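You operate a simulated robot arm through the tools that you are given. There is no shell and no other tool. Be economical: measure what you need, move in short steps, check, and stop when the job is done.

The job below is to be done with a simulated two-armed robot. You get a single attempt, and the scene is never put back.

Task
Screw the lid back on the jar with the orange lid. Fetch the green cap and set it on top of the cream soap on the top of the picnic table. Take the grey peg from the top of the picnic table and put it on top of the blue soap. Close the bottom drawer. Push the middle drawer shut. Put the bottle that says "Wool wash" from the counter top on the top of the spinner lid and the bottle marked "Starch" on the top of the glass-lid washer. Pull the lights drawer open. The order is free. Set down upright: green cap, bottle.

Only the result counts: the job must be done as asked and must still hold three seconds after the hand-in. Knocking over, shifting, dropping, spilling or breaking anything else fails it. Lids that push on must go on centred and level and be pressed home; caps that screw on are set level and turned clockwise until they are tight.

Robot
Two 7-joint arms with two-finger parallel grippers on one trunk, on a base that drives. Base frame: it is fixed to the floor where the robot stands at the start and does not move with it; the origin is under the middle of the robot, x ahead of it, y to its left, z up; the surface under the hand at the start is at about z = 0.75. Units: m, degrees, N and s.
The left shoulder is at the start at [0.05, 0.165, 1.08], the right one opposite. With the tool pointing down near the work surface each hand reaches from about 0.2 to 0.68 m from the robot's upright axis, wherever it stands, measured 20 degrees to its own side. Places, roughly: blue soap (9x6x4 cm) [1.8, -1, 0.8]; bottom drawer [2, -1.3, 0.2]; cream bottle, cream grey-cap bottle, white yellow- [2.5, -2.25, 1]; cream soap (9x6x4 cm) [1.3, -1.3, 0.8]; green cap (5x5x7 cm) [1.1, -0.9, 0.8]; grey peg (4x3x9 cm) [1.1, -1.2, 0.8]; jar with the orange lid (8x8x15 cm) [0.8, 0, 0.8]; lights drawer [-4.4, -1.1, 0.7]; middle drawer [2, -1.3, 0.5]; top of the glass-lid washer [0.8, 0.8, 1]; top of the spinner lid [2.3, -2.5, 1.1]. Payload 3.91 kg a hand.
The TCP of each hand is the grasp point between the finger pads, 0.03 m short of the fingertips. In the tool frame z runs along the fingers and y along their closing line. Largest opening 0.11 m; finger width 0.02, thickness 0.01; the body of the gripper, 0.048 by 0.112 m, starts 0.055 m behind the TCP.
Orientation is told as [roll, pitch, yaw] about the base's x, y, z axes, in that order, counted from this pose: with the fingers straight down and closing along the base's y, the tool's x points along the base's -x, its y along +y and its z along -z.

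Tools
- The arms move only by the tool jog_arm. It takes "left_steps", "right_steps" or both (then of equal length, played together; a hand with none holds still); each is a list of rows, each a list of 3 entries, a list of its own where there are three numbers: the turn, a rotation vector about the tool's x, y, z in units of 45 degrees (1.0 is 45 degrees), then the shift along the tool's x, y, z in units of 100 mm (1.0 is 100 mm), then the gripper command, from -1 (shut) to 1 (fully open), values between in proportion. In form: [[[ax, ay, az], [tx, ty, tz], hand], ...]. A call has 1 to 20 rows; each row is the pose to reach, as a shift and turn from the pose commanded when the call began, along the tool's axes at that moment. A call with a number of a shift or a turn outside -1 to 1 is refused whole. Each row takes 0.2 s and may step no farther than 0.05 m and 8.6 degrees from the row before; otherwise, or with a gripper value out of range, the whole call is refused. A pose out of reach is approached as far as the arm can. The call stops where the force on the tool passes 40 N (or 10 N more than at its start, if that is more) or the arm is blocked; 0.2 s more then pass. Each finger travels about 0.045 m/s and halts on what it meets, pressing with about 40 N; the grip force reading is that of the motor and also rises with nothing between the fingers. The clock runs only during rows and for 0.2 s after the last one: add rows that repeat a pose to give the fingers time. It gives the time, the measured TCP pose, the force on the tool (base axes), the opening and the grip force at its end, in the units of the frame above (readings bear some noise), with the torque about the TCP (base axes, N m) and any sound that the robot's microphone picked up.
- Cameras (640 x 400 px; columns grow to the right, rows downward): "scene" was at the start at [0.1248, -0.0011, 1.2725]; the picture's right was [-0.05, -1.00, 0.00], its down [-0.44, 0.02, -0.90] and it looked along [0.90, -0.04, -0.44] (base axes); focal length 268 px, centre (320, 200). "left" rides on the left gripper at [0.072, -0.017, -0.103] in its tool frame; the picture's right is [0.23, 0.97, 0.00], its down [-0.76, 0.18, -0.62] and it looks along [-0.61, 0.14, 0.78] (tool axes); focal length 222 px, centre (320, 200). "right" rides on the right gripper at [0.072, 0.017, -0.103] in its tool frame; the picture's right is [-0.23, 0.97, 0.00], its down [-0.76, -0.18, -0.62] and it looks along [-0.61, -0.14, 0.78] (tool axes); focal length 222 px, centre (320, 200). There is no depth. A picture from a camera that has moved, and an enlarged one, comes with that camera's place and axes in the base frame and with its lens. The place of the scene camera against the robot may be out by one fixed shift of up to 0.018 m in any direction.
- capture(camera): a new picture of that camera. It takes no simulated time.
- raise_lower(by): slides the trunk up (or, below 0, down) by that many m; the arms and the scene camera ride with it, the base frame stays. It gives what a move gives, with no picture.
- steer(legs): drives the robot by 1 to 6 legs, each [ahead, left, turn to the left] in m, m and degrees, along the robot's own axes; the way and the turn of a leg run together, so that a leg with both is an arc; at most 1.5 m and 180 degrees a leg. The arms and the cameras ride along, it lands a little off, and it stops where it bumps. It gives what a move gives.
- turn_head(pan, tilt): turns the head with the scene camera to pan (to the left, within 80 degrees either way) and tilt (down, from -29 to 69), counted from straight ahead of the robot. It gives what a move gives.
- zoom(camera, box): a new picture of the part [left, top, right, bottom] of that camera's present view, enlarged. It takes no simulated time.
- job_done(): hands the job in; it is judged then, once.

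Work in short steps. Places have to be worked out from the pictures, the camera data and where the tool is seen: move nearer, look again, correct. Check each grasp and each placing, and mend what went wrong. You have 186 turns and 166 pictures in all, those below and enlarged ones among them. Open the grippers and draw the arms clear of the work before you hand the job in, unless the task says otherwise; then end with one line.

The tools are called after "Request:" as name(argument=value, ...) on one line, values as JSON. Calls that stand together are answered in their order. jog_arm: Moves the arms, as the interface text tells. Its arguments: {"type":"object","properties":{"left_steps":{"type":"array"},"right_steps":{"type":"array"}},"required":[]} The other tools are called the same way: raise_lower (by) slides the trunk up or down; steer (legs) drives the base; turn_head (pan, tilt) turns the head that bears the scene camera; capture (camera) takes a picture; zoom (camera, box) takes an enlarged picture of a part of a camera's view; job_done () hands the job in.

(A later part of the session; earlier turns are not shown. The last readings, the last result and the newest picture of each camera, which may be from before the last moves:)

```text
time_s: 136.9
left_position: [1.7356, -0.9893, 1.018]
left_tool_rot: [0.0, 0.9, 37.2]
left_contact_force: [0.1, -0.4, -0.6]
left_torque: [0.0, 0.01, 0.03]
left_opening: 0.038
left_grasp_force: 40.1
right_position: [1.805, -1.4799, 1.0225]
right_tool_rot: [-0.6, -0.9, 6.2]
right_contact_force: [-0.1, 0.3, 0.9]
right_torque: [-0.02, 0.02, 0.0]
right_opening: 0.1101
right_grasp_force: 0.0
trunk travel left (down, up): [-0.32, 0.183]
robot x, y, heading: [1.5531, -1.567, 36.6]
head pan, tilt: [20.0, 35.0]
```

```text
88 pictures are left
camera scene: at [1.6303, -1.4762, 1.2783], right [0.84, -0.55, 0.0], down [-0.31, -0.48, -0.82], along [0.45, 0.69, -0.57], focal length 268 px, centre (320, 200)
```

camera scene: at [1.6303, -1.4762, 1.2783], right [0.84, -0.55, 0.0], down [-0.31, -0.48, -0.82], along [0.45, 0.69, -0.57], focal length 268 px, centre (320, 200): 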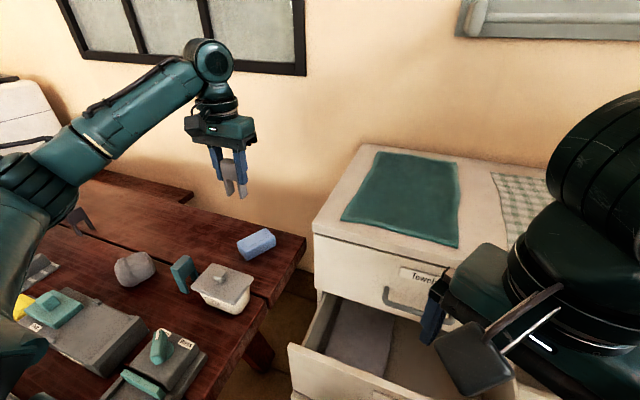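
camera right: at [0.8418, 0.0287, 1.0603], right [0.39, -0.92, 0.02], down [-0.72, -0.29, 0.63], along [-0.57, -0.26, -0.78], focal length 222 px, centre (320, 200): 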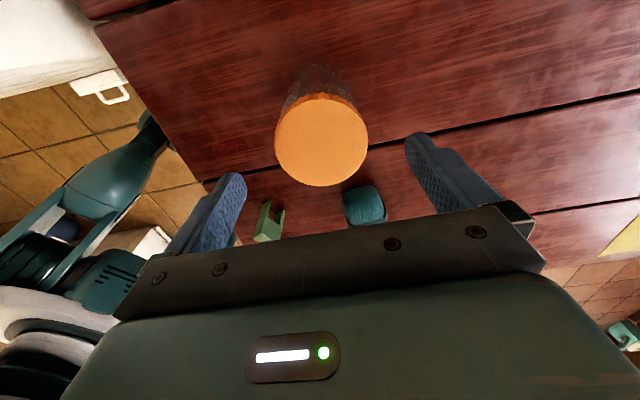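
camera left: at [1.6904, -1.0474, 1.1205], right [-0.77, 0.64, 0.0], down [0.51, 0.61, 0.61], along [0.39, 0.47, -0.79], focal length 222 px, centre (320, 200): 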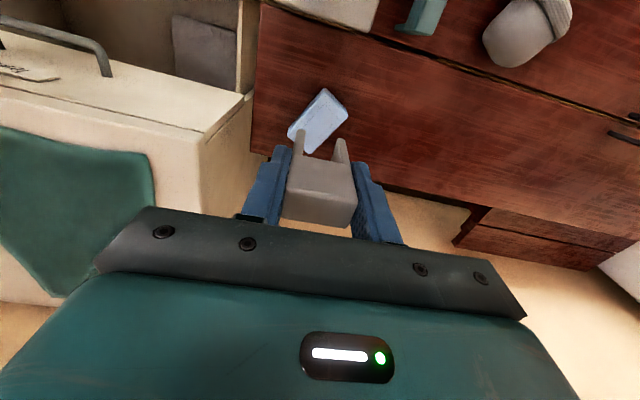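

Soap confirmed at (1.763, −0.964). I centre the peg above and lower to just above contact.

Request:
jog_arm(left_steps=[[[0, 0, 0], [-0.37, 0.04, 0], -1], [[0, 0, 0], [-0.37, 0.04, 0.4], -1], [[0, 0, 0], [-0.37, 0.04, 0.8], -1], [[0, 0, 0], [-0.37, 0.04, 1.0], -1]])

Request:
capture(camera="left")

Request:
zoom(camera="scene", box=[190, 170, 330, 270])

```text
time_s: 137.9
left_position: [1.7604, -0.9674, 0.9166]
left_tool_rot: [0.0, 0.9, 37.2]
left_contact_force: [0.0, 1.5, -0.5]
left_torque: [-0.01, -0.03, 0.0]
left_opening: 0.0381
left_grasp_force: 40.1
right_position: [1.8037, -1.4801, 1.0228]
right_tool_rot: [-0.6, -0.9, 6.1]
right_contact_force: [-0.2, -1.2, 0.6]
right_torque: [0.0, 0.0, 0.02]
right_opening: 0.11
right_grasp_force: 0.0
trunk travel left (down, up): [-0.32, 0.183]
robot x, y, heading: [1.5575, -1.5741, 37.0]
head pan, tilt: [20.0, 35.0]
```

```text
87 pictures are left
camera left: at [1.7161, -1.0247, 1.0201], right [-0.77, 0.64, 0.0], down [0.51, 0.61, 0.61], along [0.39, 0.47, -0.79], focal length 222 px, centre (320, 200)
```

left: 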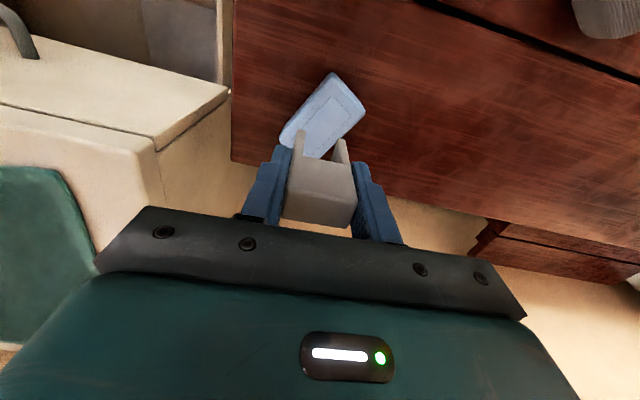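

```text
4.00 times, centred on (260, 220) of scene
camera zoom: at [1.6302, -1.4762, 1.2784], right [0.84, -0.55, 0.0], down [-0.31, -0.48, -0.82], along [0.45, 0.69, -0.57], focal length 1070 px, centre (560, 120)
```

zoom: 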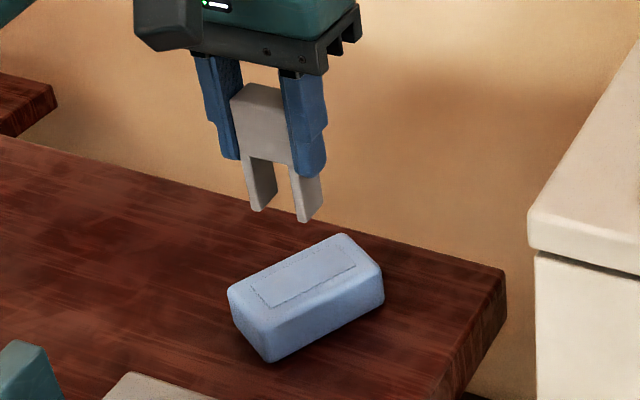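

Peg is nearly above the soap centre. I nudge 4 mm and lower to just above, then in small steps to contact.

Request:
jog_arm(left_steps=[[[0, 0, 0], [-0.04, 0, 0.2], -1], [[0, 0, 0], [-0.04, 0, 0.4], -1], [[0, 0, 0], [-0.04, 0, 0.57], -1]])

Request:
jog_arm(left_steps=[[[0, 0, 0], [0, 0, 0.03], -1], [[0, 0, 0], [0, 0, 0.05], -1]])

Request:
zoom(camera="scene", box=[190, 170, 330, 270])

```text
time_s: 138.7
left_position: [1.7618, -0.9661, 0.8613]
left_tool_rot: [0.0, 0.8, 37.1]
left_contact_force: [-0.6, 0.6, 0.1]
left_torque: [0.04, 0.02, 0.01]
left_opening: 0.0377
left_grasp_force: 40.3
right_position: [1.8049, -1.4793, 1.0227]
right_tool_rot: [-0.6, -0.9, 6.1]
right_contact_force: [-0.5, 0.3, 0.5]
right_torque: [0.02, 0.02, 0.01]
right_opening: 0.1101
right_grasp_force: 0.1
trunk travel left (down, up): [-0.32, 0.183]
robot x, y, heading: [1.557, -1.5729, 36.7]
head pan, tilt: [20.0, 35.0]
```

```text
time_s: 139.3
left_position: [1.7618, -0.9659, 0.8552]
left_tool_rot: [0.0, 0.8, 37.2]
left_contact_force: [-0.5, 0.5, 0.7]
left_torque: [0.0, 0.0, -0.03]
left_opening: 0.0379
left_grasp_force: 40.1
right_position: [1.8045, -1.4798, 1.0226]
right_tool_rot: [-0.6, -0.9, 6.1]
right_contact_force: [0.2, 0.6, 0.1]
right_torque: [0.01, 0.01, 0.01]
right_opening: 0.1101
right_grasp_force: 0.1
trunk travel left (down, up): [-0.32, 0.183]
robot x, y, heading: [1.557, -1.5718, 36.8]
head pan, tilt: [20.0, 35.0]
```

```text
4.00 times, centred on (260, 220) of scene
camera zoom: at [1.6302, -1.4762, 1.2784], right [0.84, -0.55, 0.0], down [-0.31, -0.48, -0.82], along [0.45, 0.69, -0.57], focal length 1070 px, centre (560, 120)
```

zoom: 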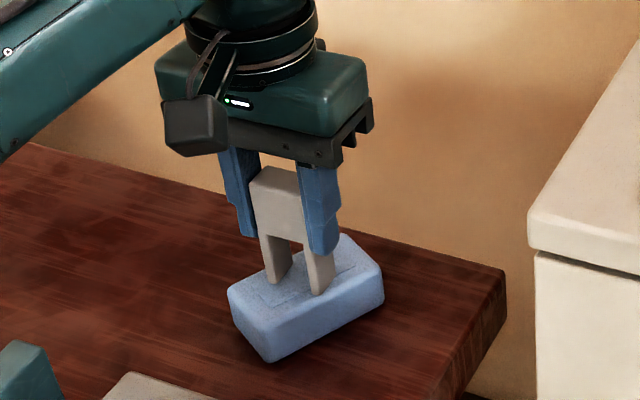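

Legs are right over the top face. A few more millimetres to contact.

Request:
jog_arm(left_steps=[[[0, 0, 0], [0, 0, 0.02], -1], [[0, 0, 0], [0, 0, 0.03], -1]])

Request:
jog_arm(left_steps=[[[0, 0, 0], [0, 0, 0.01], -1], [[0, 0, 0], [0, 0, 0.02], -1]])

```text
time_s: 139.9
left_position: [1.7624, -0.9666, 0.8521]
left_tool_rot: [0.0, 0.7, 37.2]
left_contact_force: [0.3, 0.4, 3.6]
left_torque: [-0.02, 0.0, 0.0]
left_opening: 0.0377
left_grasp_force: 40.0
right_position: [1.8048, -1.4812, 1.0231]
right_tool_rot: [-0.6, -0.9, 6.0]
right_contact_force: [-0.1, -0.5, 0.5]
right_torque: [0.03, -0.04, 0.0]
right_opening: 0.11
right_grasp_force: 0.1
trunk travel left (down, up): [-0.32, 0.183]
robot x, y, heading: [1.5552, -1.5728, 36.7]
head pan, tilt: [20.0, 35.0]
```

```text
time_s: 140.5
left_position: [1.7616, -0.967, 0.8514]
left_tool_rot: [0.0, 0.6, 37.3]
left_contact_force: [-0.1, 1.9, 14.2]
left_torque: [0.16, -0.02, 0.03]
left_opening: 0.0377
left_grasp_force: 40.0
right_position: [1.8032, -1.4813, 1.0232]
right_tool_rot: [-0.5, -0.9, 6.1]
right_contact_force: [0.2, -0.3, -0.2]
right_torque: [0.0, -0.02, -0.01]
right_opening: 0.11
right_grasp_force: 0.0
trunk travel left (down, up): [-0.32, 0.183]
robot x, y, heading: [1.5528, -1.5706, 36.8]
head pan, tilt: [20.0, 35.0]
```

In contact. I release, retreat straight up and check.

Request:
jog_arm(left_steps=[[[0, 0, 0], [0, 0, -0.015], -1], [[0, 0, 0], [0, 0, -0.015], -0.2], [[0, 0, 0], [0, 0, -0.015], 0.2], [[0, 0, 0], [0, 0, -0.015], 0.2], [[0, 0, 0], [0, 0, -0.3], 0.2], [[0, 0, 0], [0, 0, -0.7], 0.2], [[0, 0, 0], [0, 0, -1.0], 0.2]])

Request:
zoom(camera="scene", box=[190, 170, 330, 270])

```text
time_s: 142.1
left_position: [1.7642, -0.9635, 0.9513]
left_tool_rot: [-0.1, 0.9, 37.2]
left_contact_force: [-0.7, -0.1, -0.1]
left_torque: [0.01, -0.03, 0.01]
left_opening: 0.066
left_grasp_force: 0.1
right_position: [1.8046, -1.4798, 1.0237]
right_tool_rot: [-0.6, -0.9, 6.2]
right_contact_force: [-0.1, -0.1, 0.3]
right_torque: [-0.02, 0.0, -0.05]
right_opening: 0.1101
right_grasp_force: 0.1
trunk travel left (down, up): [-0.32, 0.183]
robot x, y, heading: [1.5531, -1.5723, 37.0]
head pan, tilt: [20.0, 35.0]
```

```text
4.00 times, centred on (260, 220) of scene
camera zoom: at [1.6302, -1.4765, 1.2783], right [0.84, -0.55, 0.0], down [-0.31, -0.48, -0.82], along [0.45, 0.69, -0.57], focal length 1070 px, centre (560, 120)
```

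zoom: 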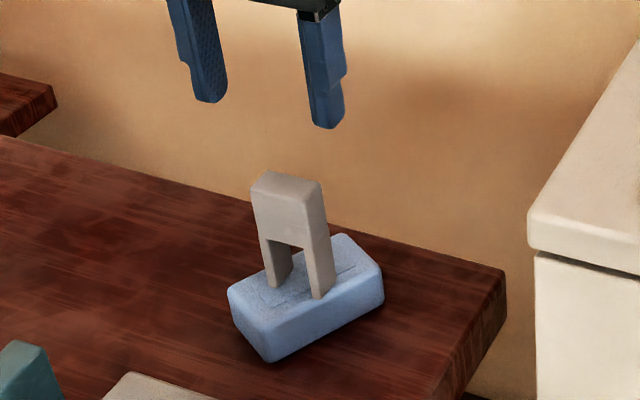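

The peg stands on the blue soap. Now the drawers: I lift the left hand, back the robot off and to the right, and bring the left hand in front of the drawer column.

Request:
jog_arm(left_steps=[[[0, 0, 0], [0, 0, -0.4], 0.2], [[0, 0, 0], [0, 0, -0.7], 0], [[0, 0, 0], [0, 0, -1.0], -1]])

Request:
steer(legs=[[-0.17, -0.1, 0], [0, -0.17, 0]])

Request:
jog_arm(left_steps=[[[0, 0, 0], [0.3, -0.2, 0], -1], [[0, 0, 0], [0.6, -0.5, 0], -1], [[0, 0, 0], [0.9, -0.8, 0], -1], [[0, 0, 0], [1.0, -1.0, 0], -1]])

Request:
jog_arm(left_steps=[[[0, 0, 0], [0.3, -0.3, 0.2], -1], [[0, 0, 0], [0.6, -0.5, 0.5], -1], [[0, 0, 0], [0.7, -0.5, 0.9], -1]])

Request:
turn_head(pan=8, tilt=45)

Request:
capture(camera="scene")

Request:
capture(camera="left")

```text
time_s: 142.9
left_position: [1.7639, -0.964, 1.0504]
left_tool_rot: [-0.1, 0.8, 37.2]
left_contact_force: [0.1, 0.1, 0.0]
left_torque: [-0.03, 0.0, 0.01]
left_opening: 0.0203
left_grasp_force: 0.0
right_position: [1.8046, -1.4806, 1.0239]
right_tool_rot: [-0.5, -1.0, 6.0]
right_contact_force: [0.4, 0.4, -0.3]
right_torque: [0.02, 0.01, 0.01]
right_opening: 0.1101
right_grasp_force: 0.0
trunk travel left (down, up): [-0.32, 0.183]
robot x, y, heading: [1.5557, -1.5728, 36.8]
head pan, tilt: [20.0, 35.0]
```

```text
time_s: 146.2
left_position: [1.7918, -1.2808, 1.0506]
left_tool_rot: [0.0, 0.8, 37.1]
left_contact_force: [0.0, -0.8, -0.4]
left_torque: [0.0, 0.01, 0.01]
left_opening: 0.0
left_grasp_force: 37.6
right_position: [1.8333, -1.7959, 1.0228]
right_tool_rot: [-0.6, -1.0, 6.2]
right_contact_force: [1.0, 0.7, 0.4]
right_torque: [0.02, 0.02, 0.05]
right_opening: 0.1097
right_grasp_force: 0.1
trunk travel left (down, up): [-0.32, 0.183]
robot x, y, heading: [1.5839, -1.8866, 36.7]
head pan, tilt: [20.0, 35.0]
```

```text
time_s: 147.2
left_position: [1.7734, -1.4209, 1.054]
left_tool_rot: [0.1, 0.7, 37.4]
left_contact_force: [0.2, -0.9, -0.6]
left_torque: [-0.01, -0.02, 0.03]
left_opening: 0.0
left_grasp_force: 37.5
right_position: [1.8339, -1.7958, 1.0245]
right_tool_rot: [-0.6, -1.0, 6.3]
right_contact_force: [0.8, -0.2, -0.4]
right_torque: [-0.01, -0.02, -0.01]
right_opening: 0.1098
right_grasp_force: 0.0
trunk travel left (down, up): [-0.32, 0.183]
robot x, y, heading: [1.5818, -1.8876, 36.6]
head pan, tilt: [20.0, 35.0]
```

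```text
time_s: 148.0
left_position: [1.7486, -1.5049, 0.9631]
left_tool_rot: [-0.1, 0.8, 37.4]
left_contact_force: [-0.2, 0.9, 0.5]
left_torque: [-0.03, -0.02, -0.04]
left_opening: 0.0001
left_grasp_force: 37.4
right_position: [1.8332, -1.7957, 1.0235]
right_tool_rot: [-0.6, -0.9, 6.1]
right_contact_force: [0.1, -0.6, -0.5]
right_torque: [0.0, 0.0, 0.01]
right_opening: 0.11
right_grasp_force: 0.0
trunk travel left (down, up): [-0.32, 0.183]
robot x, y, heading: [1.5845, -1.8874, 36.7]
head pan, tilt: [20.0, 35.0]
```

```text
time_s: 148.8
left_position: [1.7488, -1.5047, 0.9634]
left_tool_rot: [0.0, 0.9, 37.3]
left_contact_force: [0.5, -0.6, 0.0]
left_torque: [0.01, -0.02, 0.0]
left_opening: 0.0
left_grasp_force: 38.1
right_position: [1.8339, -1.7958, 1.0227]
right_tool_rot: [-0.5, -1.0, 6.2]
right_contact_force: [1.3, 0.2, 0.6]
right_torque: [0.04, -0.01, -0.01]
right_opening: 0.11
right_grasp_force: 0.1
trunk travel left (down, up): [-0.32, 0.183]
robot x, y, heading: [1.5827, -1.8854, 36.9]
head pan, tilt: [8.0, 45.0]
```

```text
83 pictures are left
camera scene: at [1.6686, -1.8089, 1.2636], right [0.71, -0.71, 0.0], down [-0.5, -0.5, -0.71], along [0.5, 0.5, -0.71], focal length 268 px, centre (320, 200)
```

scene: 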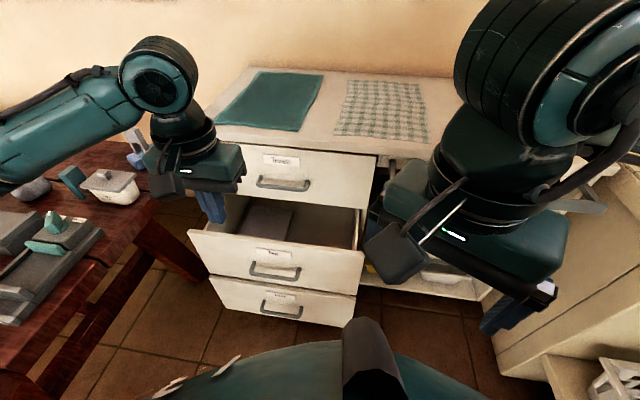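

```text
82 pictures are left
camera left: at [1.7036, -1.5615, 1.0661], right [-0.77, 0.64, 0.0], down [0.51, 0.61, 0.61], along [0.39, 0.47, -0.79], focal length 222 px, centre (320, 200)
```

left: 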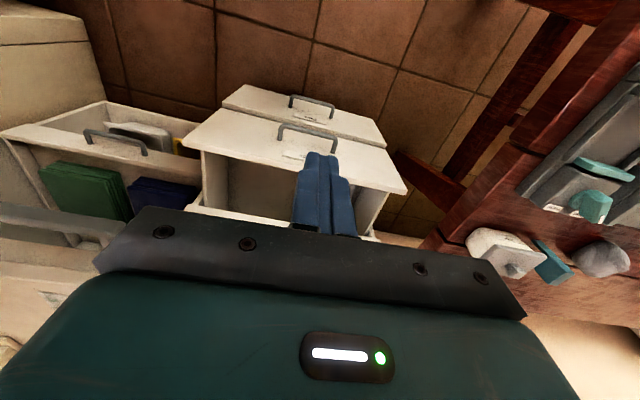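

Both drawer fronts are at e≈0.62 (about 0.15 m ahead of my left fingers). I lower the trunk, tilt the left hand 45° forward so the closed fingertips lead, and look.

Request:
raise_lower(by=-0.31)

Request:
jog_arm(left_steps=[[[0, -0.17, 0], [0.05, 0.2, 0], -1], [[0, -0.34, 0], [0.1, 0.4, 0], -1], [[0, -0.5, 0], [0.1, 0.6, 0], -1], [[0, -0.67, 0], [0.1, 0.8, 0], -1], [[0, -0.84, 0], [0.1, 0.9, 0], -1], [[0, -1.0, 0], [0.1, 0.9, 0], -1]])

Request:
capture(camera="scene")

Request:
capture(camera="left")

```text
time_s: 151.8
left_position: [1.7486, -1.5052, 0.6533]
left_tool_rot: [0.1, 0.8, 37.2]
left_contact_force: [0.2, 0.9, -0.2]
left_torque: [0.01, -0.01, 0.03]
left_opening: 0.0
left_grasp_force: 37.6
right_position: [1.8332, -1.7963, 0.713]
right_tool_rot: [-0.6, -0.8, 6.1]
right_contact_force: [-0.1, 1.1, 0.2]
right_torque: [-0.01, -0.01, 0.01]
right_opening: 0.1097
right_grasp_force: 0.1
trunk travel left (down, up): [-0.01, 0.493]
robot x, y, heading: [1.5856, -1.886, 36.8]
head pan, tilt: [8.0, 45.0]
```

```text
time_s: 152.8
left_position: [1.7666, -1.5153, 0.6611]
left_tool_rot: [-6.0, -28.6, 27.7]
left_contact_force: [-0.3, 1.1, -0.8]
left_torque: [-0.02, 0.05, -0.01]
left_opening: 0.0001
left_grasp_force: 37.6
left hand out of reach, approached as far as the arm can: row 4
right_position: [1.8459, -1.8138, 0.7149]
right_tool_rot: [0.4, -0.3, 4.5]
right_contact_force: [0.1, -1.1, -1.0]
right_torque: [-0.01, 0.05, 0.02]
right_opening: 0.1102
right_grasp_force: 0.1
trunk travel left (down, up): [-0.01, 0.493]
robot x, y, heading: [1.5936, -1.8948, 34.8]
head pan, tilt: [8.0, 45.0]
stopped in row 4 (left hand): the arm was blocked; the commanded pose is now the measured one
```

```text
81 pictures are left
camera scene: at [1.6837, -1.8257, 0.956], right [0.68, -0.73, -0.02], down [-0.52, -0.47, -0.71], along [0.51, 0.49, -0.7], focal length 268 px, centre (320, 200)
```

scene: 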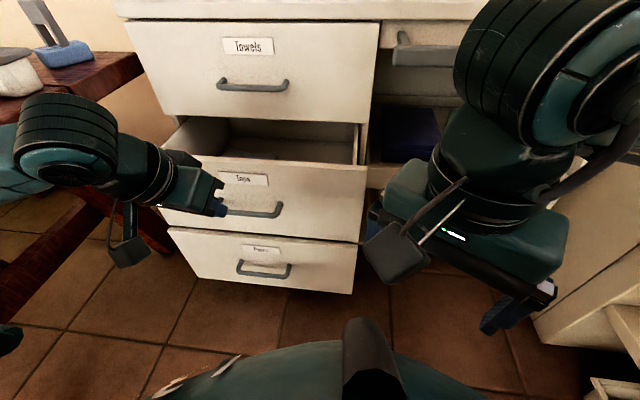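

```text
80 pictures are left
camera left: at [1.6706, -1.5746, 0.7175], right [-0.59, 0.79, -0.2], down [0.22, 0.39, 0.89], along [0.78, 0.48, -0.41], focal length 222 px, centre (320, 200)
```

left: 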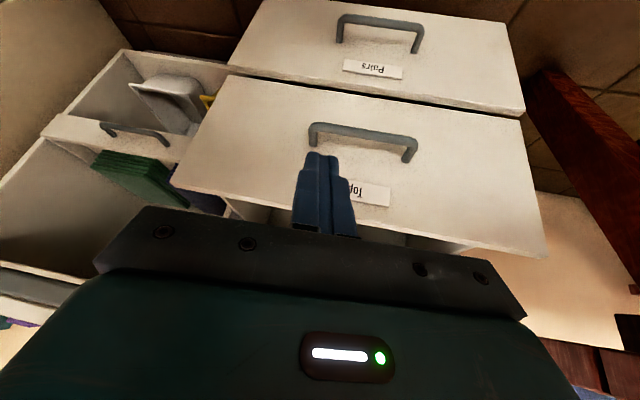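

The left elbow got blocked (probably by the table end). I relieve it by sliding the robot right, away from the table, then straighten the pose.

Request:
steer(legs=[[-0.03, -0.2, 0]])

Request:
turn_head(pan=40, tilt=45)

Request:
capture(camera="scene")

```text
time_s: 155.2
left_position: [1.8465, -1.6833, 0.6525]
left_tool_rot: [-7.4, -28.3, 28.9]
left_contact_force: [-0.4, -0.2, -0.3]
left_torque: [0.02, 0.01, 0.01]
left_opening: 0.0
left_grasp_force: 37.4
right_position: [1.9275, -1.98, 0.7137]
right_tool_rot: [-0.6, -0.9, 4.8]
right_contact_force: [0.3, -0.5, -0.4]
right_torque: [-0.01, 0.01, 0.0]
right_opening: 0.1102
right_grasp_force: 0.0
trunk travel left (down, up): [-0.01, 0.493]
robot x, y, heading: [1.6747, -2.0659, 35.2]
head pan, tilt: [8.0, 45.0]
```

```text
time_s: 156.2
left_position: [1.8467, -1.6828, 0.6526]
left_tool_rot: [-7.5, -28.4, 28.9]
left_contact_force: [-0.3, 0.0, 0.2]
left_torque: [0.01, 0.01, 0.06]
left_opening: 0.0
left_grasp_force: 37.9
right_position: [1.9288, -1.9807, 0.7136]
right_tool_rot: [-0.6, -0.9, 4.6]
right_contact_force: [-0.8, -1.1, -0.8]
right_torque: [-0.02, 0.01, 0.03]
right_opening: 0.1099
right_grasp_force: 0.0
trunk travel left (down, up): [-0.01, 0.493]
robot x, y, heading: [1.6748, -2.0664, 35.2]
head pan, tilt: [40.0, 45.0]
```

```text
79 pictures are left
camera scene: at [1.724, -1.9659, 0.9535], right [0.97, -0.25, 0.0], down [-0.18, -0.68, -0.71], along [0.18, 0.68, -0.71], focal length 268 px, centre (320, 200)
```

scene: 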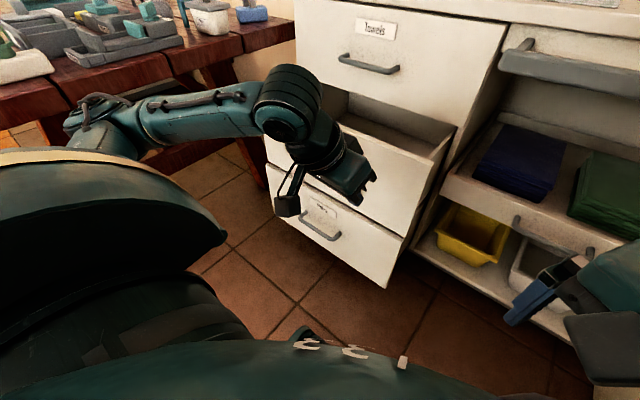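

The arm is free now. The middle panel spans z≈0.43–0.65, the bottom one z≈0.17–0.42, both fronts near e=0.61. I bring the fingertips down to z≈0.52 beside the handle.

Request:
jog_arm(left_steps=[[[0, 0, 0], [0.2, 0.24, 0.28], -1], [[0, 0, 0], [0.4, 0.48, 0.56], -1], [[0, 0, 0], [0.61, 0.7, 0.84], -1]])

Request:
capture(camera="left")

Request:
turn_head(pan=10, tilt=35)

Request:
capture(camera="scene")

```text
time_s: 157.0
left_position: [1.8101, -1.6347, 0.5417]
left_tool_rot: [-7.3, -28.4, 28.7]
left_contact_force: [-0.2, 0.1, -0.4]
left_torque: [-0.02, 0.04, 0.01]
left_opening: 0.0001
left_grasp_force: 37.8
right_position: [1.9277, -1.981, 0.7143]
right_tool_rot: [-0.7, -0.9, 4.7]
right_contact_force: [0.2, 0.0, 0.5]
right_torque: [0.02, 0.03, 0.03]
right_opening: 0.11
right_grasp_force: 0.1
trunk travel left (down, up): [-0.01, 0.493]
robot x, y, heading: [1.6781, -2.0698, 35.4]
head pan, tilt: [40.0, 45.0]
```

```text
78 pictures are left
camera left: at [1.714, -1.6934, 0.5978], right [-0.59, 0.78, -0.22], down [0.22, 0.41, 0.89], along [0.78, 0.47, -0.41], focal length 222 px, centre (320, 200)
```

left: 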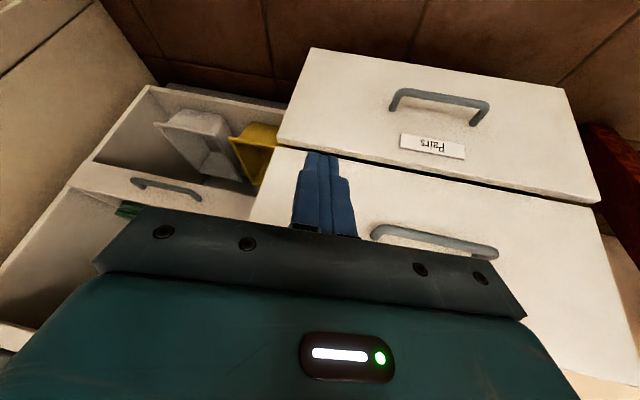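

```text
time_s: 157.9
left_position: [1.8107, -1.6345, 0.542]
left_tool_rot: [-7.5, -28.3, 28.9]
left_contact_force: [0.1, 0.5, -0.5]
left_torque: [-0.05, 0.03, -0.03]
left_opening: 0.0
left_grasp_force: 37.8
right_position: [1.9272, -1.9795, 0.7126]
right_tool_rot: [-0.6, -0.9, 4.7]
right_contact_force: [-0.1, 0.1, -0.1]
right_torque: [0.01, 0.0, -0.02]
right_opening: 0.1102
right_grasp_force: 0.0
trunk travel left (down, up): [-0.01, 0.493]
robot x, y, heading: [1.6754, -2.0681, 35.4]
head pan, tilt: [10.0, 35.0]
```

```text
77 pictures are left
camera scene: at [1.7652, -1.9819, 0.9683], right [0.71, -0.7, 0.0], down [-0.4, -0.41, -0.82], along [0.58, 0.58, -0.57], focal length 268 px, centre (320, 200)
```

scene: 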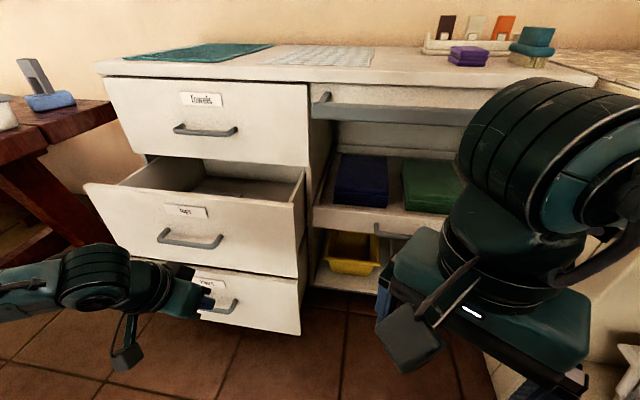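

Fingertips are in front of the middle panel right of its handle. I drive 0.1 m forward and then push on with the arm.

Request:
steer(legs=[[0.1, 0, 2]])

Request:
jog_arm(left_steps=[[[0, 0, 0], [-0.26, 0.06, 0.13], -1], [[0, 0, 0], [-0.52, 0.12, 0.27], -1], [[0, 0, 0], [-0.78, 0.18, 0.4], -1], [[0, 0, 0], [-0.87, 0.2, 0.44], -1]])

Request:
capture(camera="scene")

```text
time_s: 159.1
left_position: [1.876, -1.5717, 0.541]
left_tool_rot: [-7.5, -28.3, 31.0]
left_contact_force: [1.0, 0.1, 0.1]
left_torque: [0.0, 0.01, 0.02]
left_opening: 0.0
left_grasp_force: 37.7
right_position: [2.004, -1.9121, 0.714]
right_tool_rot: [-0.5, -0.8, 6.6]
right_contact_force: [0.0, 0.6, -0.2]
right_torque: [0.0, 0.03, -0.04]
right_opening: 0.1096
right_grasp_force: 0.1
trunk travel left (down, up): [-0.01, 0.493]
robot x, y, heading: [1.7557, -2.0089, 37.2]
head pan, tilt: [10.0, 35.0]
```

```text
time_s: 160.1
left_position: [1.9529, -1.5079, 0.5424]
left_tool_rot: [-7.4, -28.4, 30.8]
left_contact_force: [0.3, 0.0, 0.2]
left_torque: [0.01, -0.01, 0.0]
left_opening: 0.0
left_grasp_force: 37.8
right_position: [2.0058, -1.9127, 0.7141]
right_tool_rot: [-0.6, -0.9, 6.7]
right_contact_force: [0.5, -0.8, -0.3]
right_torque: [-0.05, 0.0, 0.03]
right_opening: 0.1099
right_grasp_force: 0.1
trunk travel left (down, up): [-0.01, 0.493]
robot x, y, heading: [1.756, -2.0051, 37.5]
head pan, tilt: [10.0, 35.0]
```

```text
76 pictures are left
camera scene: at [1.8429, -1.9199, 0.9684], right [0.73, -0.68, 0.0], down [-0.39, -0.42, -0.82], along [0.56, 0.6, -0.57], focal length 268 px, centre (320, 200)
```

scene: 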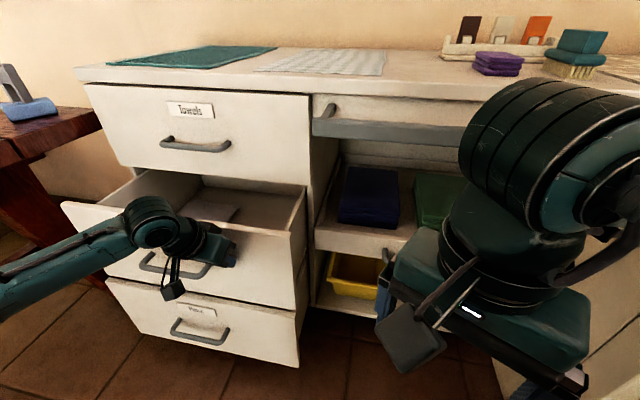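

No contact yet. I push on another 0.1 m.

Request:
jog_arm(left_steps=[[[0, 0, 0], [-0.26, 0.06, 0.13], -1], [[0, 0, 0], [-0.52, 0.12, 0.27], -1], [[0, 0, 0], [-0.78, 0.18, 0.4], -1], [[0, 0, 0], [-0.87, 0.2, 0.44], -1]])

Request:
capture(camera="scene")

```text
time_s: 161.1
left_position: [2.0285, -1.4471, 0.5421]
left_tool_rot: [-7.3, -28.2, 30.9]
left_contact_force: [-0.5, 0.0, -0.7]
left_torque: [0.01, -0.02, 0.02]
left_opening: 0.0
left_grasp_force: 37.7
right_position: [2.0049, -1.913, 0.7125]
right_tool_rot: [-0.6, -0.9, 6.6]
right_contact_force: [0.0, -0.6, 0.7]
right_torque: [-0.04, 0.05, 0.01]
right_opening: 0.11
right_grasp_force: 0.1
trunk travel left (down, up): [-0.01, 0.493]
robot x, y, heading: [1.7591, -2.0078, 37.3]
head pan, tilt: [10.0, 35.0]
```

```text
75 pictures are left
camera scene: at [1.8429, -1.9199, 0.9684], right [0.73, -0.68, 0.0], down [-0.39, -0.42, -0.82], along [0.56, 0.6, -0.57], focal length 268 px, centre (320, 200)
```

scene: 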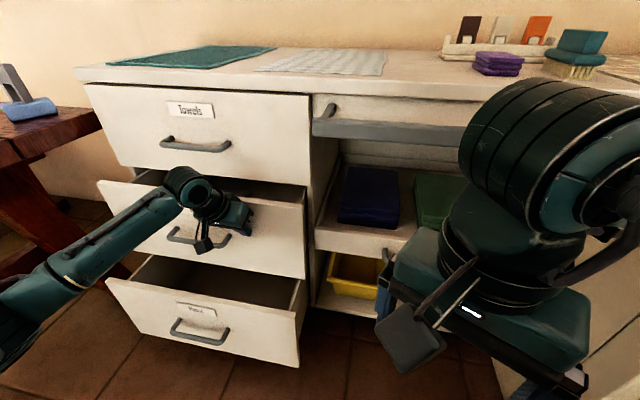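

The middle drawer is sliding in. I keep pushing until it stops.

Request:
jog_arm(left_steps=[[[0, 0, 0], [-0.2, 0.05, 0.1], -1], [[0, 0, 0], [-0.4, 0.1, 0.2], -1], [[0, 0, 0], [-0.6, 0.14, 0.3], -1], [[0, 0, 0], [-0.78, 0.18, 0.4], -1], [[0, 0, 0], [-0.87, 0.2, 0.44], -1]])

Request:
capture(camera="scene")

```text
time_s: 162.1
left_position: [2.0947, -1.3954, 0.5438]
left_tool_rot: [-7.5, -27.3, 30.7]
left_contact_force: [-9.0, -8.1, 6.8]
left_torque: [-0.07, 0.05, -0.02]
left_opening: 0.0001
left_grasp_force: 37.3
right_position: [2.0046, -1.9119, 0.7131]
right_tool_rot: [-0.5, -1.0, 6.8]
right_contact_force: [-0.1, 0.7, -0.2]
right_torque: [0.0, -0.01, 0.0]
right_opening: 0.1101
right_grasp_force: 0.2
trunk travel left (down, up): [-0.01, 0.493]
robot x, y, heading: [1.7579, -2.0081, 37.5]
head pan, tilt: [10.0, 35.0]
stopped in row 5 (left hand): the force on the tool passed its limit at 60 N (the readings are from after the stop); the commanded pose is now the measured one
```

```text
74 pictures are left
camera scene: at [1.842, -1.9207, 0.9687], right [0.74, -0.68, 0.0], down [-0.39, -0.42, -0.82], along [0.56, 0.6, -0.57], focal length 268 px, centre (320, 200)
```

scene: 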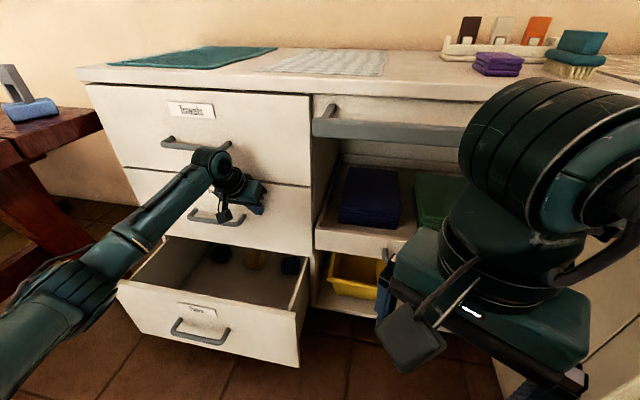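

The middle drawer is shut flush. I back the hand out, lower it to the bottom drawer's level, and look.

Request:
jog_arm(left_steps=[[[0, 0, 0], [0.3, -0.07, -0.15], -1], [[0, 0, 0], [0.6, -0.14, -0.3], -1], [[0, 0, 0], [0.87, -0.2, -0.44], -1]])

Request:
jog_arm(left_steps=[[[0, 0, 0], [0.3, -0.07, -0.15], -1], [[0, 0, 0], [0.6, -0.14, -0.3], -1], [[0, 0, 0], [0.95, -0.22, -0.48], -1]])

Request:
jog_arm(left_steps=[[[0, 0, 0], [0.35, -0.03, 0], -1], [[0, 0, 0], [0.5, 0, 0.3], -1], [[0, 0, 0], [0.7, 0.05, 0.6], -1], [[0, 0, 0], [0.8, 0.08, 0.85], -1]])

Request:
capture(camera="scene")

Request:
capture(camera="left")

```text
time_s: 162.9
left_position: [2.0161, -1.4599, 0.5433]
left_tool_rot: [-7.6, -27.2, 30.8]
left_contact_force: [-0.4, 0.3, -0.1]
left_torque: [0.01, -0.04, -0.02]
left_opening: 0.0001
left_grasp_force: 37.5
right_position: [2.0059, -1.9115, 0.7129]
right_tool_rot: [-0.6, -0.9, 6.7]
right_contact_force: [-0.1, 0.8, 1.0]
right_torque: [0.0, 0.02, -0.01]
right_opening: 0.1099
right_grasp_force: 0.0
trunk travel left (down, up): [-0.01, 0.493]
robot x, y, heading: [1.7576, -2.0072, 37.1]
head pan, tilt: [10.0, 35.0]
```

```text
time_s: 163.7
left_position: [1.9303, -1.5262, 0.5454]
left_tool_rot: [-7.6, -27.1, 30.8]
left_contact_force: [-0.4, -0.5, 0.1]
left_torque: [-0.01, 0.0, -0.05]
left_opening: 0.0002
left_grasp_force: 38.0
right_position: [2.0047, -1.9122, 0.7127]
right_tool_rot: [-0.6, -1.0, 6.8]
right_contact_force: [-0.4, 0.8, -0.3]
right_torque: [0.0, 0.0, 0.02]
right_opening: 0.1102
right_grasp_force: 0.1
trunk travel left (down, up): [-0.01, 0.493]
robot x, y, heading: [1.7523, -2.0061, 37.2]
head pan, tilt: [10.0, 35.0]
```

```text
time_s: 164.7
left_position: [1.9055, -1.5422, 0.4316]
left_tool_rot: [-7.6, -27.3, 30.8]
left_contact_force: [0.0, 0.2, -0.6]
left_torque: [-0.02, -0.03, 0.02]
left_opening: 0.0003
left_grasp_force: 37.7
right_position: [2.0053, -1.9121, 0.7125]
right_tool_rot: [-0.6, -0.9, 6.7]
right_contact_force: [0.0, -0.1, 0.1]
right_torque: [0.01, -0.01, 0.01]
right_opening: 0.11
right_grasp_force: 0.1
trunk travel left (down, up): [-0.01, 0.493]
robot x, y, heading: [1.7566, -2.0078, 37.4]
head pan, tilt: [10.0, 35.0]
```

```text
73 pictures are left
camera scene: at [1.8427, -1.92, 0.9684], right [0.74, -0.68, 0.0], down [-0.39, -0.42, -0.82], along [0.55, 0.6, -0.57], focal length 268 px, centre (320, 200)
```

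scene: 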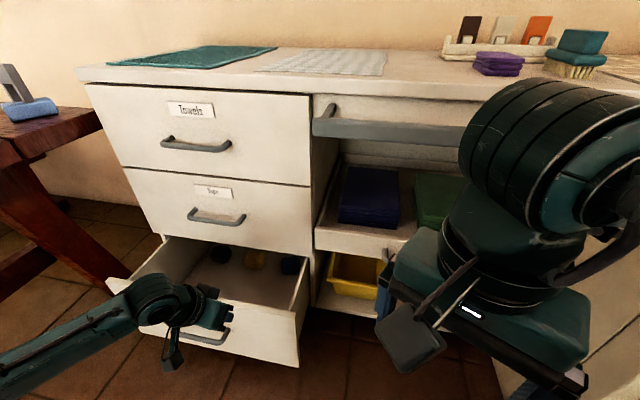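

```text
72 pictures are left
camera left: at [1.8128, -1.604, 0.4909], right [-0.62, 0.76, -0.22], down [0.22, 0.43, 0.88], along [0.76, 0.49, -0.43], focal length 222 px, centre (320, 200)
```

left: 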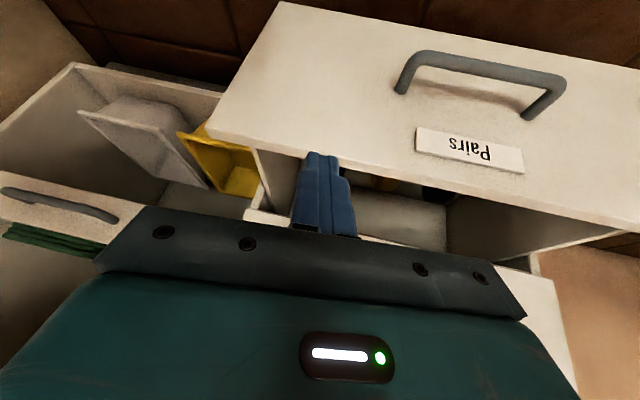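

The bottom panel is still ahead. I lower another 0.14 m in front of it and then push forward in steps.

Request:
jog_arm(left_steps=[[[0, 0, 0], [0.2, 0.05, 0.3], -1], [[0, 0, 0], [0.35, 0.09, 0.65], -1], [[0, 0, 0], [0.5, 0.12, 0.92], -1]])

Request:
jog_arm(left_steps=[[[0, 0, 0], [0.2, 0.05, 0.37], -1], [[0, 0, 0], [0.0, 0.1, 0.45], -1], [[0, 0, 0], [-0.25, 0.15, 0.58], -1], [[0, 0, 0], [-0.5, 0.2, 0.7], -1], [[0, 0, 0], [-0.67, 0.25, 0.8], -1]])

Request:
capture(camera="scene")

Request:
capture(camera="left")

```text
time_s: 165.5
left_position: [1.9041, -1.5456, 0.3253]
left_tool_rot: [-7.6, -27.1, 30.6]
left_contact_force: [-0.2, 0.6, -1.0]
left_torque: [-0.01, 0.0, -0.02]
left_opening: 0.0
left_grasp_force: 37.7
right_position: [2.0047, -1.9122, 0.7135]
right_tool_rot: [-0.6, -0.9, 6.8]
right_contact_force: [0.1, 0.1, -0.6]
right_torque: [0.0, 0.0, -0.02]
right_opening: 0.1102
right_grasp_force: 0.0
trunk travel left (down, up): [-0.01, 0.493]
robot x, y, heading: [1.7552, -2.004, 37.3]
head pan, tilt: [10.0, 35.0]
```

```text
time_s: 166.7
left_position: [1.9832, -1.4822, 0.2806]
left_tool_rot: [-7.6, -27.2, 30.7]
left_contact_force: [0.4, 0.1, 0.3]
left_torque: [-0.03, 0.0, -0.02]
left_opening: 0.0
left_grasp_force: 37.8
right_position: [2.0046, -1.9118, 0.7129]
right_tool_rot: [-0.6, -0.9, 6.7]
right_contact_force: [-0.5, -1.2, 0.3]
right_torque: [-0.03, 0.0, 0.02]
right_opening: 0.1097
right_grasp_force: 0.0
trunk travel left (down, up): [-0.01, 0.493]
robot x, y, heading: [1.7529, -2.0082, 37.4]
head pan, tilt: [10.0, 35.0]
```

```text
71 pictures are left
camera scene: at [1.8427, -1.9199, 0.9683], right [0.74, -0.68, 0.0], down [-0.39, -0.42, -0.82], along [0.55, 0.6, -0.57], focal length 268 px, centre (320, 200)
```

scene: 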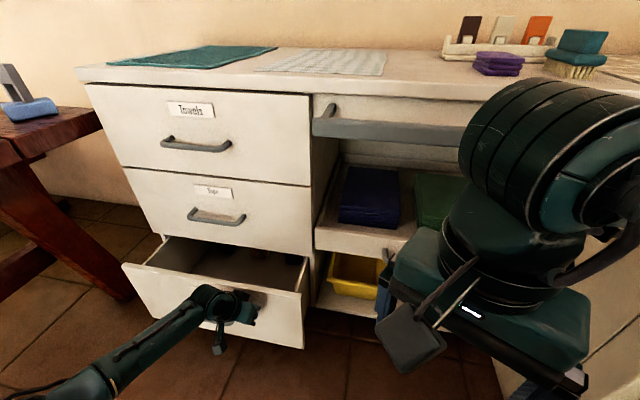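

```text
70 pictures are left
camera left: at [1.8897, -1.5432, 0.3403], right [-0.62, 0.76, -0.22], down [0.22, 0.43, 0.88], along [0.76, 0.49, -0.43], focal length 222 px, centre (320, 200)
```

left: 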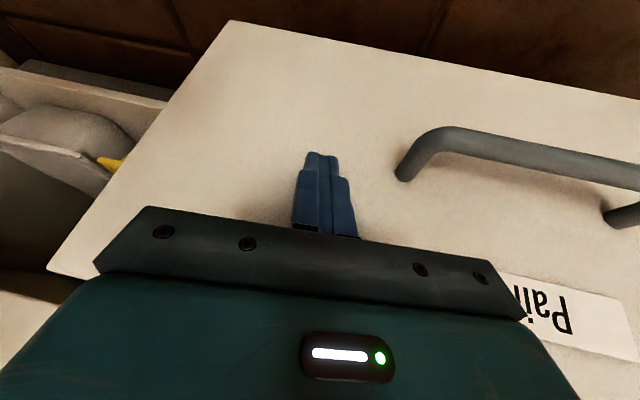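

The bottom drawer is moving in. I keep pushing until it stops.

Request:
jog_arm(left_steps=[[[0, 0, 0], [-0.26, 0.06, 0.13], -1], [[0, 0, 0], [-0.52, 0.12, 0.27], -1], [[0, 0, 0], [-0.78, 0.18, 0.4], -1], [[0, 0, 0], [-0.87, 0.2, 0.44], -1]])

Request:
jog_arm(left_steps=[[[0, 0, 0], [-0.2, 0.05, 0.1], -1], [[0, 0, 0], [-0.4, 0.1, 0.2], -1], [[0, 0, 0], [-0.6, 0.14, 0.3], -1]])

Request:
capture(camera="scene")

```text
time_s: 167.7
left_position: [2.0591, -1.4202, 0.2805]
left_tool_rot: [-7.6, -27.2, 30.6]
left_contact_force: [-0.5, -0.7, 0.3]
left_torque: [0.02, 0.0, 0.02]
left_opening: 0.0
left_grasp_force: 38.3
right_position: [2.0038, -1.9126, 0.7132]
right_tool_rot: [-0.6, -0.9, 6.7]
right_contact_force: [0.3, -0.4, -0.1]
right_torque: [-0.01, -0.01, -0.02]
right_opening: 0.1104
right_grasp_force: 0.0
trunk travel left (down, up): [-0.01, 0.493]
robot x, y, heading: [1.7568, -2.0069, 37.2]
head pan, tilt: [10.0, 35.0]
```

```text
time_s: 168.5
left_position: [2.0962, -1.3985, 0.2945]
left_tool_rot: [-7.6, -26.8, 30.8]
left_contact_force: [-5.5, -0.7, -6.2]
left_torque: [-0.09, 0.23, 0.06]
left_opening: 0.0001
left_grasp_force: 37.6
left hand out of reach, approached as far as the arm can: row 2, 3
right_position: [2.0049, -1.9119, 0.7137]
right_tool_rot: [-0.6, -0.9, 6.6]
right_contact_force: [0.4, -0.4, 0.2]
right_torque: [-0.01, 0.01, -0.01]
right_opening: 0.1099
right_grasp_force: 0.1
trunk travel left (down, up): [-0.01, 0.493]
robot x, y, heading: [1.758, -2.0065, 37.4]
head pan, tilt: [10.0, 35.0]
```

```text
69 pictures are left
camera scene: at [1.8427, -1.9195, 0.9682], right [0.74, -0.68, 0.0], down [-0.39, -0.42, -0.82], along [0.55, 0.6, -0.57], focal length 268 px, centre (320, 200)
```

scene: 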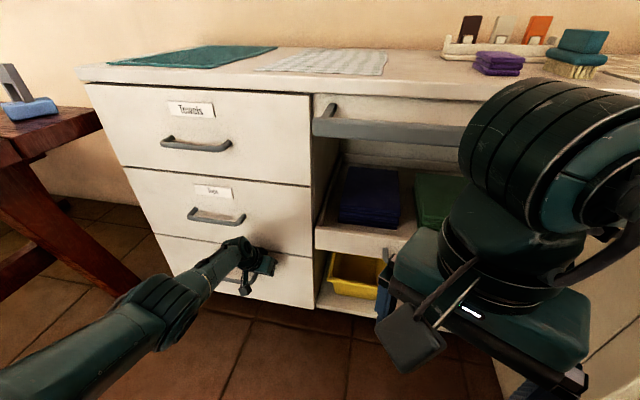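

It looks nearly flush, but the arm is at its reach limit; I drive 2 cm forward to press it home and check.

Request:
steer(legs=[[0.025, 0, 0]])

Request:
zoom(camera="scene", box=[100, 130, 340, 320])

```text
time_s: 169.2
left_position: [2.0954, -1.3979, 0.2918]
left_tool_rot: [-7.8, -25.8, 30.9]
left_contact_force: [-1.0, 0.6, 0.0]
left_torque: [0.03, 0.02, 0.02]
left_opening: 0.0
left_grasp_force: 37.6
right_position: [2.0082, -1.909, 0.7131]
right_tool_rot: [-0.5, -1.0, 6.8]
right_contact_force: [-0.7, 0.8, 0.1]
right_torque: [0.01, 0.01, -0.04]
right_opening: 0.1101
right_grasp_force: 0.1
trunk travel left (down, up): [-0.01, 0.493]
robot x, y, heading: [1.7593, -2.0061, 37.4]
head pan, tilt: [10.0, 35.0]
stopped in leg 1: the force on the tool passed its limit at 76 N (the readings are from after the stop); the commanded pose is now the measured one
```

```text
2.11 times, centred on (220, 225) of scene
camera zoom: at [1.8463, -1.9168, 0.9681], right [0.74, -0.68, 0.0], down [-0.39, -0.42, -0.82], along [0.55, 0.6, -0.57], focal length 563 px, centre (530, 147)
```

zoom: 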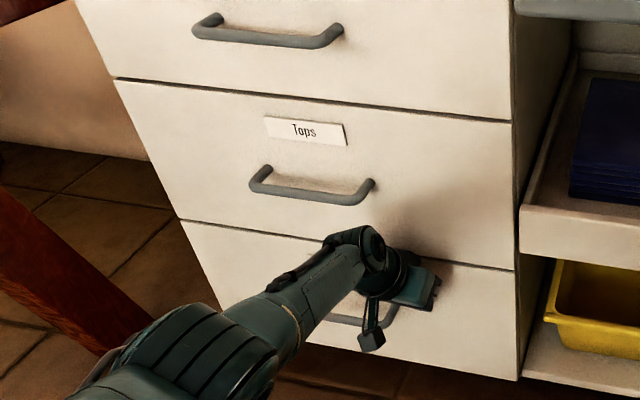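

Both drawers are flush. I withdraw the left hand, raise the trunk well up, and look toward the counter on the right.

Request:
jog_arm(left_steps=[[[0, 0, 0], [0.3, -0.07, -0.15], -1], [[0, 0, 0], [0.6, -0.14, -0.3], -1], [[0, 0, 0], [0.9, -0.2, -0.45], -1]])

Request:
jog_arm(left_steps=[[[0, 0, 0], [0.3, -0.07, -0.15], -1], [[0, 0, 0], [0.6, -0.14, -0.3], -1], [[0, 0, 0], [0.9, -0.2, -0.45], -1]])

Request:
steer(legs=[[-0.25, -0.1, 0]])

Request:
raise_lower(by=0.42)

Request:
turn_head(pan=-45, tilt=20)

Request:
capture(camera="scene")

```text
time_s: 170.0
left_position: [2.0153, -1.4608, 0.296]
left_tool_rot: [-7.8, -25.8, 30.8]
left_contact_force: [0.6, 0.2, 0.6]
left_torque: [0.01, 0.02, -0.02]
left_opening: 0.0003
left_grasp_force: 37.6
right_position: [2.0092, -1.9091, 0.713]
right_tool_rot: [-0.6, -0.9, 6.9]
right_contact_force: [0.0, -0.4, 0.5]
right_torque: [0.01, 0.03, 0.0]
right_opening: 0.1099
right_grasp_force: 0.1
trunk travel left (down, up): [-0.01, 0.493]
robot x, y, heading: [1.7603, -2.0023, 37.5]
head pan, tilt: [10.0, 35.0]
```

```text
time_s: 170.8
left_position: [1.9391, -1.5261, 0.3012]
left_tool_rot: [-7.8, -25.8, 30.7]
left_contact_force: [1.0, -0.1, 0.3]
left_torque: [-0.03, 0.0, -0.01]
left_opening: 0.0002
left_grasp_force: 37.7
right_position: [2.0089, -1.9092, 0.7128]
right_tool_rot: [-0.6, -0.9, 6.7]
right_contact_force: [-1.3, 0.1, -0.4]
right_torque: [0.0, 0.03, -0.01]
right_opening: 0.1101
right_grasp_force: 0.0
trunk travel left (down, up): [-0.01, 0.493]
robot x, y, heading: [1.7609, -2.0039, 37.5]
head pan, tilt: [10.0, 35.0]
```

```text
time_s: 172.3
left_position: [1.8386, -1.674, 0.3006]
left_tool_rot: [-7.9, -25.9, 31.5]
left_contact_force: [0.4, -0.9, -0.5]
left_torque: [-0.01, 0.03, 0.02]
left_opening: 0.0
left_grasp_force: 38.2
right_position: [1.9009, -2.0534, 0.7123]
right_tool_rot: [-1.2, -1.1, 10.0]
right_contact_force: [0.2, -0.4, -0.5]
right_torque: [-0.02, -0.01, 0.03]
right_opening: 0.1101
right_grasp_force: 0.2
trunk travel left (down, up): [-0.01, 0.493]
robot x, y, heading: [1.6681, -2.153, 38.1]
head pan, tilt: [10.0, 35.0]
stopped in leg 1: the robot was blocked; the commanded pose is now the measured one
```

```text
refused: 0.42 is not a number from -0.4 to 0.4
```

```text
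time_s: 173.6
left_position: [1.8408, -1.6738, 0.2995]
left_tool_rot: [-8.1, -26.0, 31.5]
left_contact_force: [0.5, -0.3, -0.6]
left_torque: [-0.01, 0.0, -0.04]
left_opening: 0.0001
left_grasp_force: 37.5
right_position: [1.9024, -2.0535, 0.7136]
right_tool_rot: [-1.1, -1.1, 9.9]
right_contact_force: [-0.2, -1.1, 0.3]
right_torque: [-0.01, -0.01, -0.01]
right_opening: 0.1097
right_grasp_force: 0.0
trunk travel left (down, up): [-0.01, 0.493]
robot x, y, heading: [1.666, -2.1513, 37.8]
head pan, tilt: [-45.0, 20.0]
```

```text
67 pictures are left
camera scene: at [1.783, -2.1407, 0.9928], right [-0.12, -0.99, 0.0], down [-0.34, 0.04, -0.94], along [0.93, -0.11, -0.34], focal length 268 px, centre (320, 200)
```

scene: 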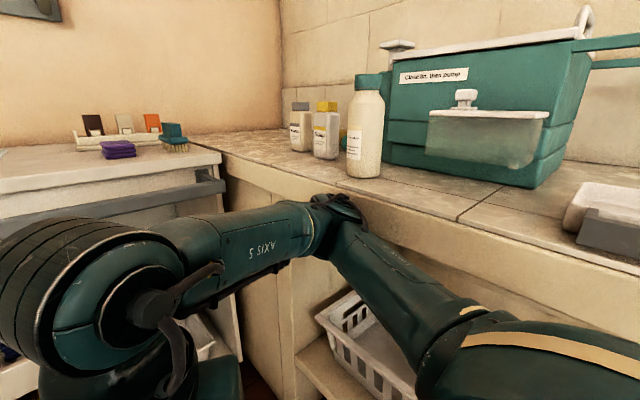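

The right elbow came against the counter. I move left and back first for clearance, then raise the trunk, and zoom on the bottles.

Request:
steer(legs=[[0, 0.12, 0], [-0.3, 0, 0]])

Request:
raise_lower(by=0.39)

Request:
turn_head(pan=-45, tilt=20)

Request:
capture(camera="scene")

```text
time_s: 174.2
left_position: [1.8402, -1.6734, 0.2994]
left_tool_rot: [-7.9, -25.9, 31.5]
left_contact_force: [0.0, -0.4, 0.3]
left_torque: [-0.02, -0.06, -0.01]
left_opening: 0.0002
left_grasp_force: 37.9
right_position: [1.9026, -2.0533, 0.712]
right_tool_rot: [-1.0, -1.1, 10.1]
right_contact_force: [0.6, -0.3, 0.6]
right_torque: [0.01, 0.02, 0.04]
right_opening: 0.11
right_grasp_force: 0.0
trunk travel left (down, up): [-0.01, 0.493]
robot x, y, heading: [1.6631, -2.1508, 38.2]
head pan, tilt: [-45.0, 20.0]
stopped in leg 1: the robot was blocked; the commanded pose is now the measured one
```

```text
time_s: 178.0
left_position: [1.8406, -1.674, 0.6892]
left_tool_rot: [-7.8, -25.8, 31.3]
left_contact_force: [-0.2, 0.6, 1.0]
left_torque: [-0.01, 0.0, -0.04]
left_opening: 0.0001
left_grasp_force: 37.6
right_position: [1.9028, -2.0542, 1.1019]
right_tool_rot: [-1.0, -1.0, 10.1]
right_contact_force: [0.4, -0.5, 0.4]
right_torque: [0.02, -0.02, 0.0]
right_opening: 0.1099
right_grasp_force: 0.1
trunk travel left (down, up): [-0.4, 0.103]
robot x, y, heading: [1.6689, -2.1512, 38.1]
head pan, tilt: [-45.0, 20.0]
```

```text
time_s: 178.6
left_position: [1.8402, -1.6723, 0.69]
left_tool_rot: [-7.8, -25.8, 31.4]
left_contact_force: [-0.8, 0.2, 0.8]
left_torque: [0.0, 0.02, 0.01]
left_opening: 0.0
left_grasp_force: 37.9
right_position: [1.9041, -2.0533, 1.1009]
right_tool_rot: [-1.0, -0.9, 10.1]
right_contact_force: [-0.2, 0.1, -0.7]
right_torque: [0.01, -0.04, -0.03]
right_opening: 0.11
right_grasp_force: 0.1
trunk travel left (down, up): [-0.4, 0.103]
robot x, y, heading: [1.667, -2.1541, 38.3]
head pan, tilt: [-45.0, 20.0]
```

```text
66 pictures are left
camera scene: at [1.7856, -2.1427, 1.3822], right [-0.12, -0.99, 0.0], down [-0.34, 0.04, -0.94], along [0.93, -0.11, -0.34], focal length 268 px, centre (320, 200)
```

scene: 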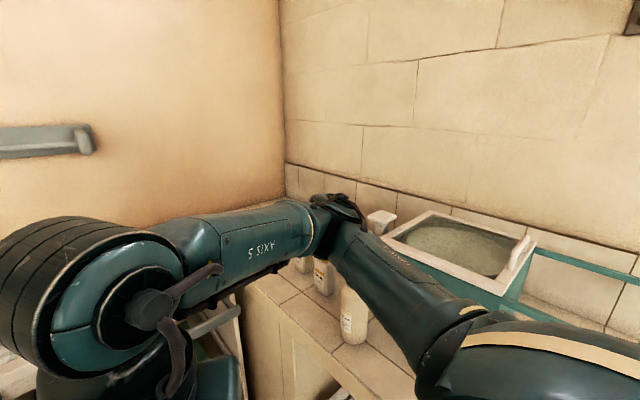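

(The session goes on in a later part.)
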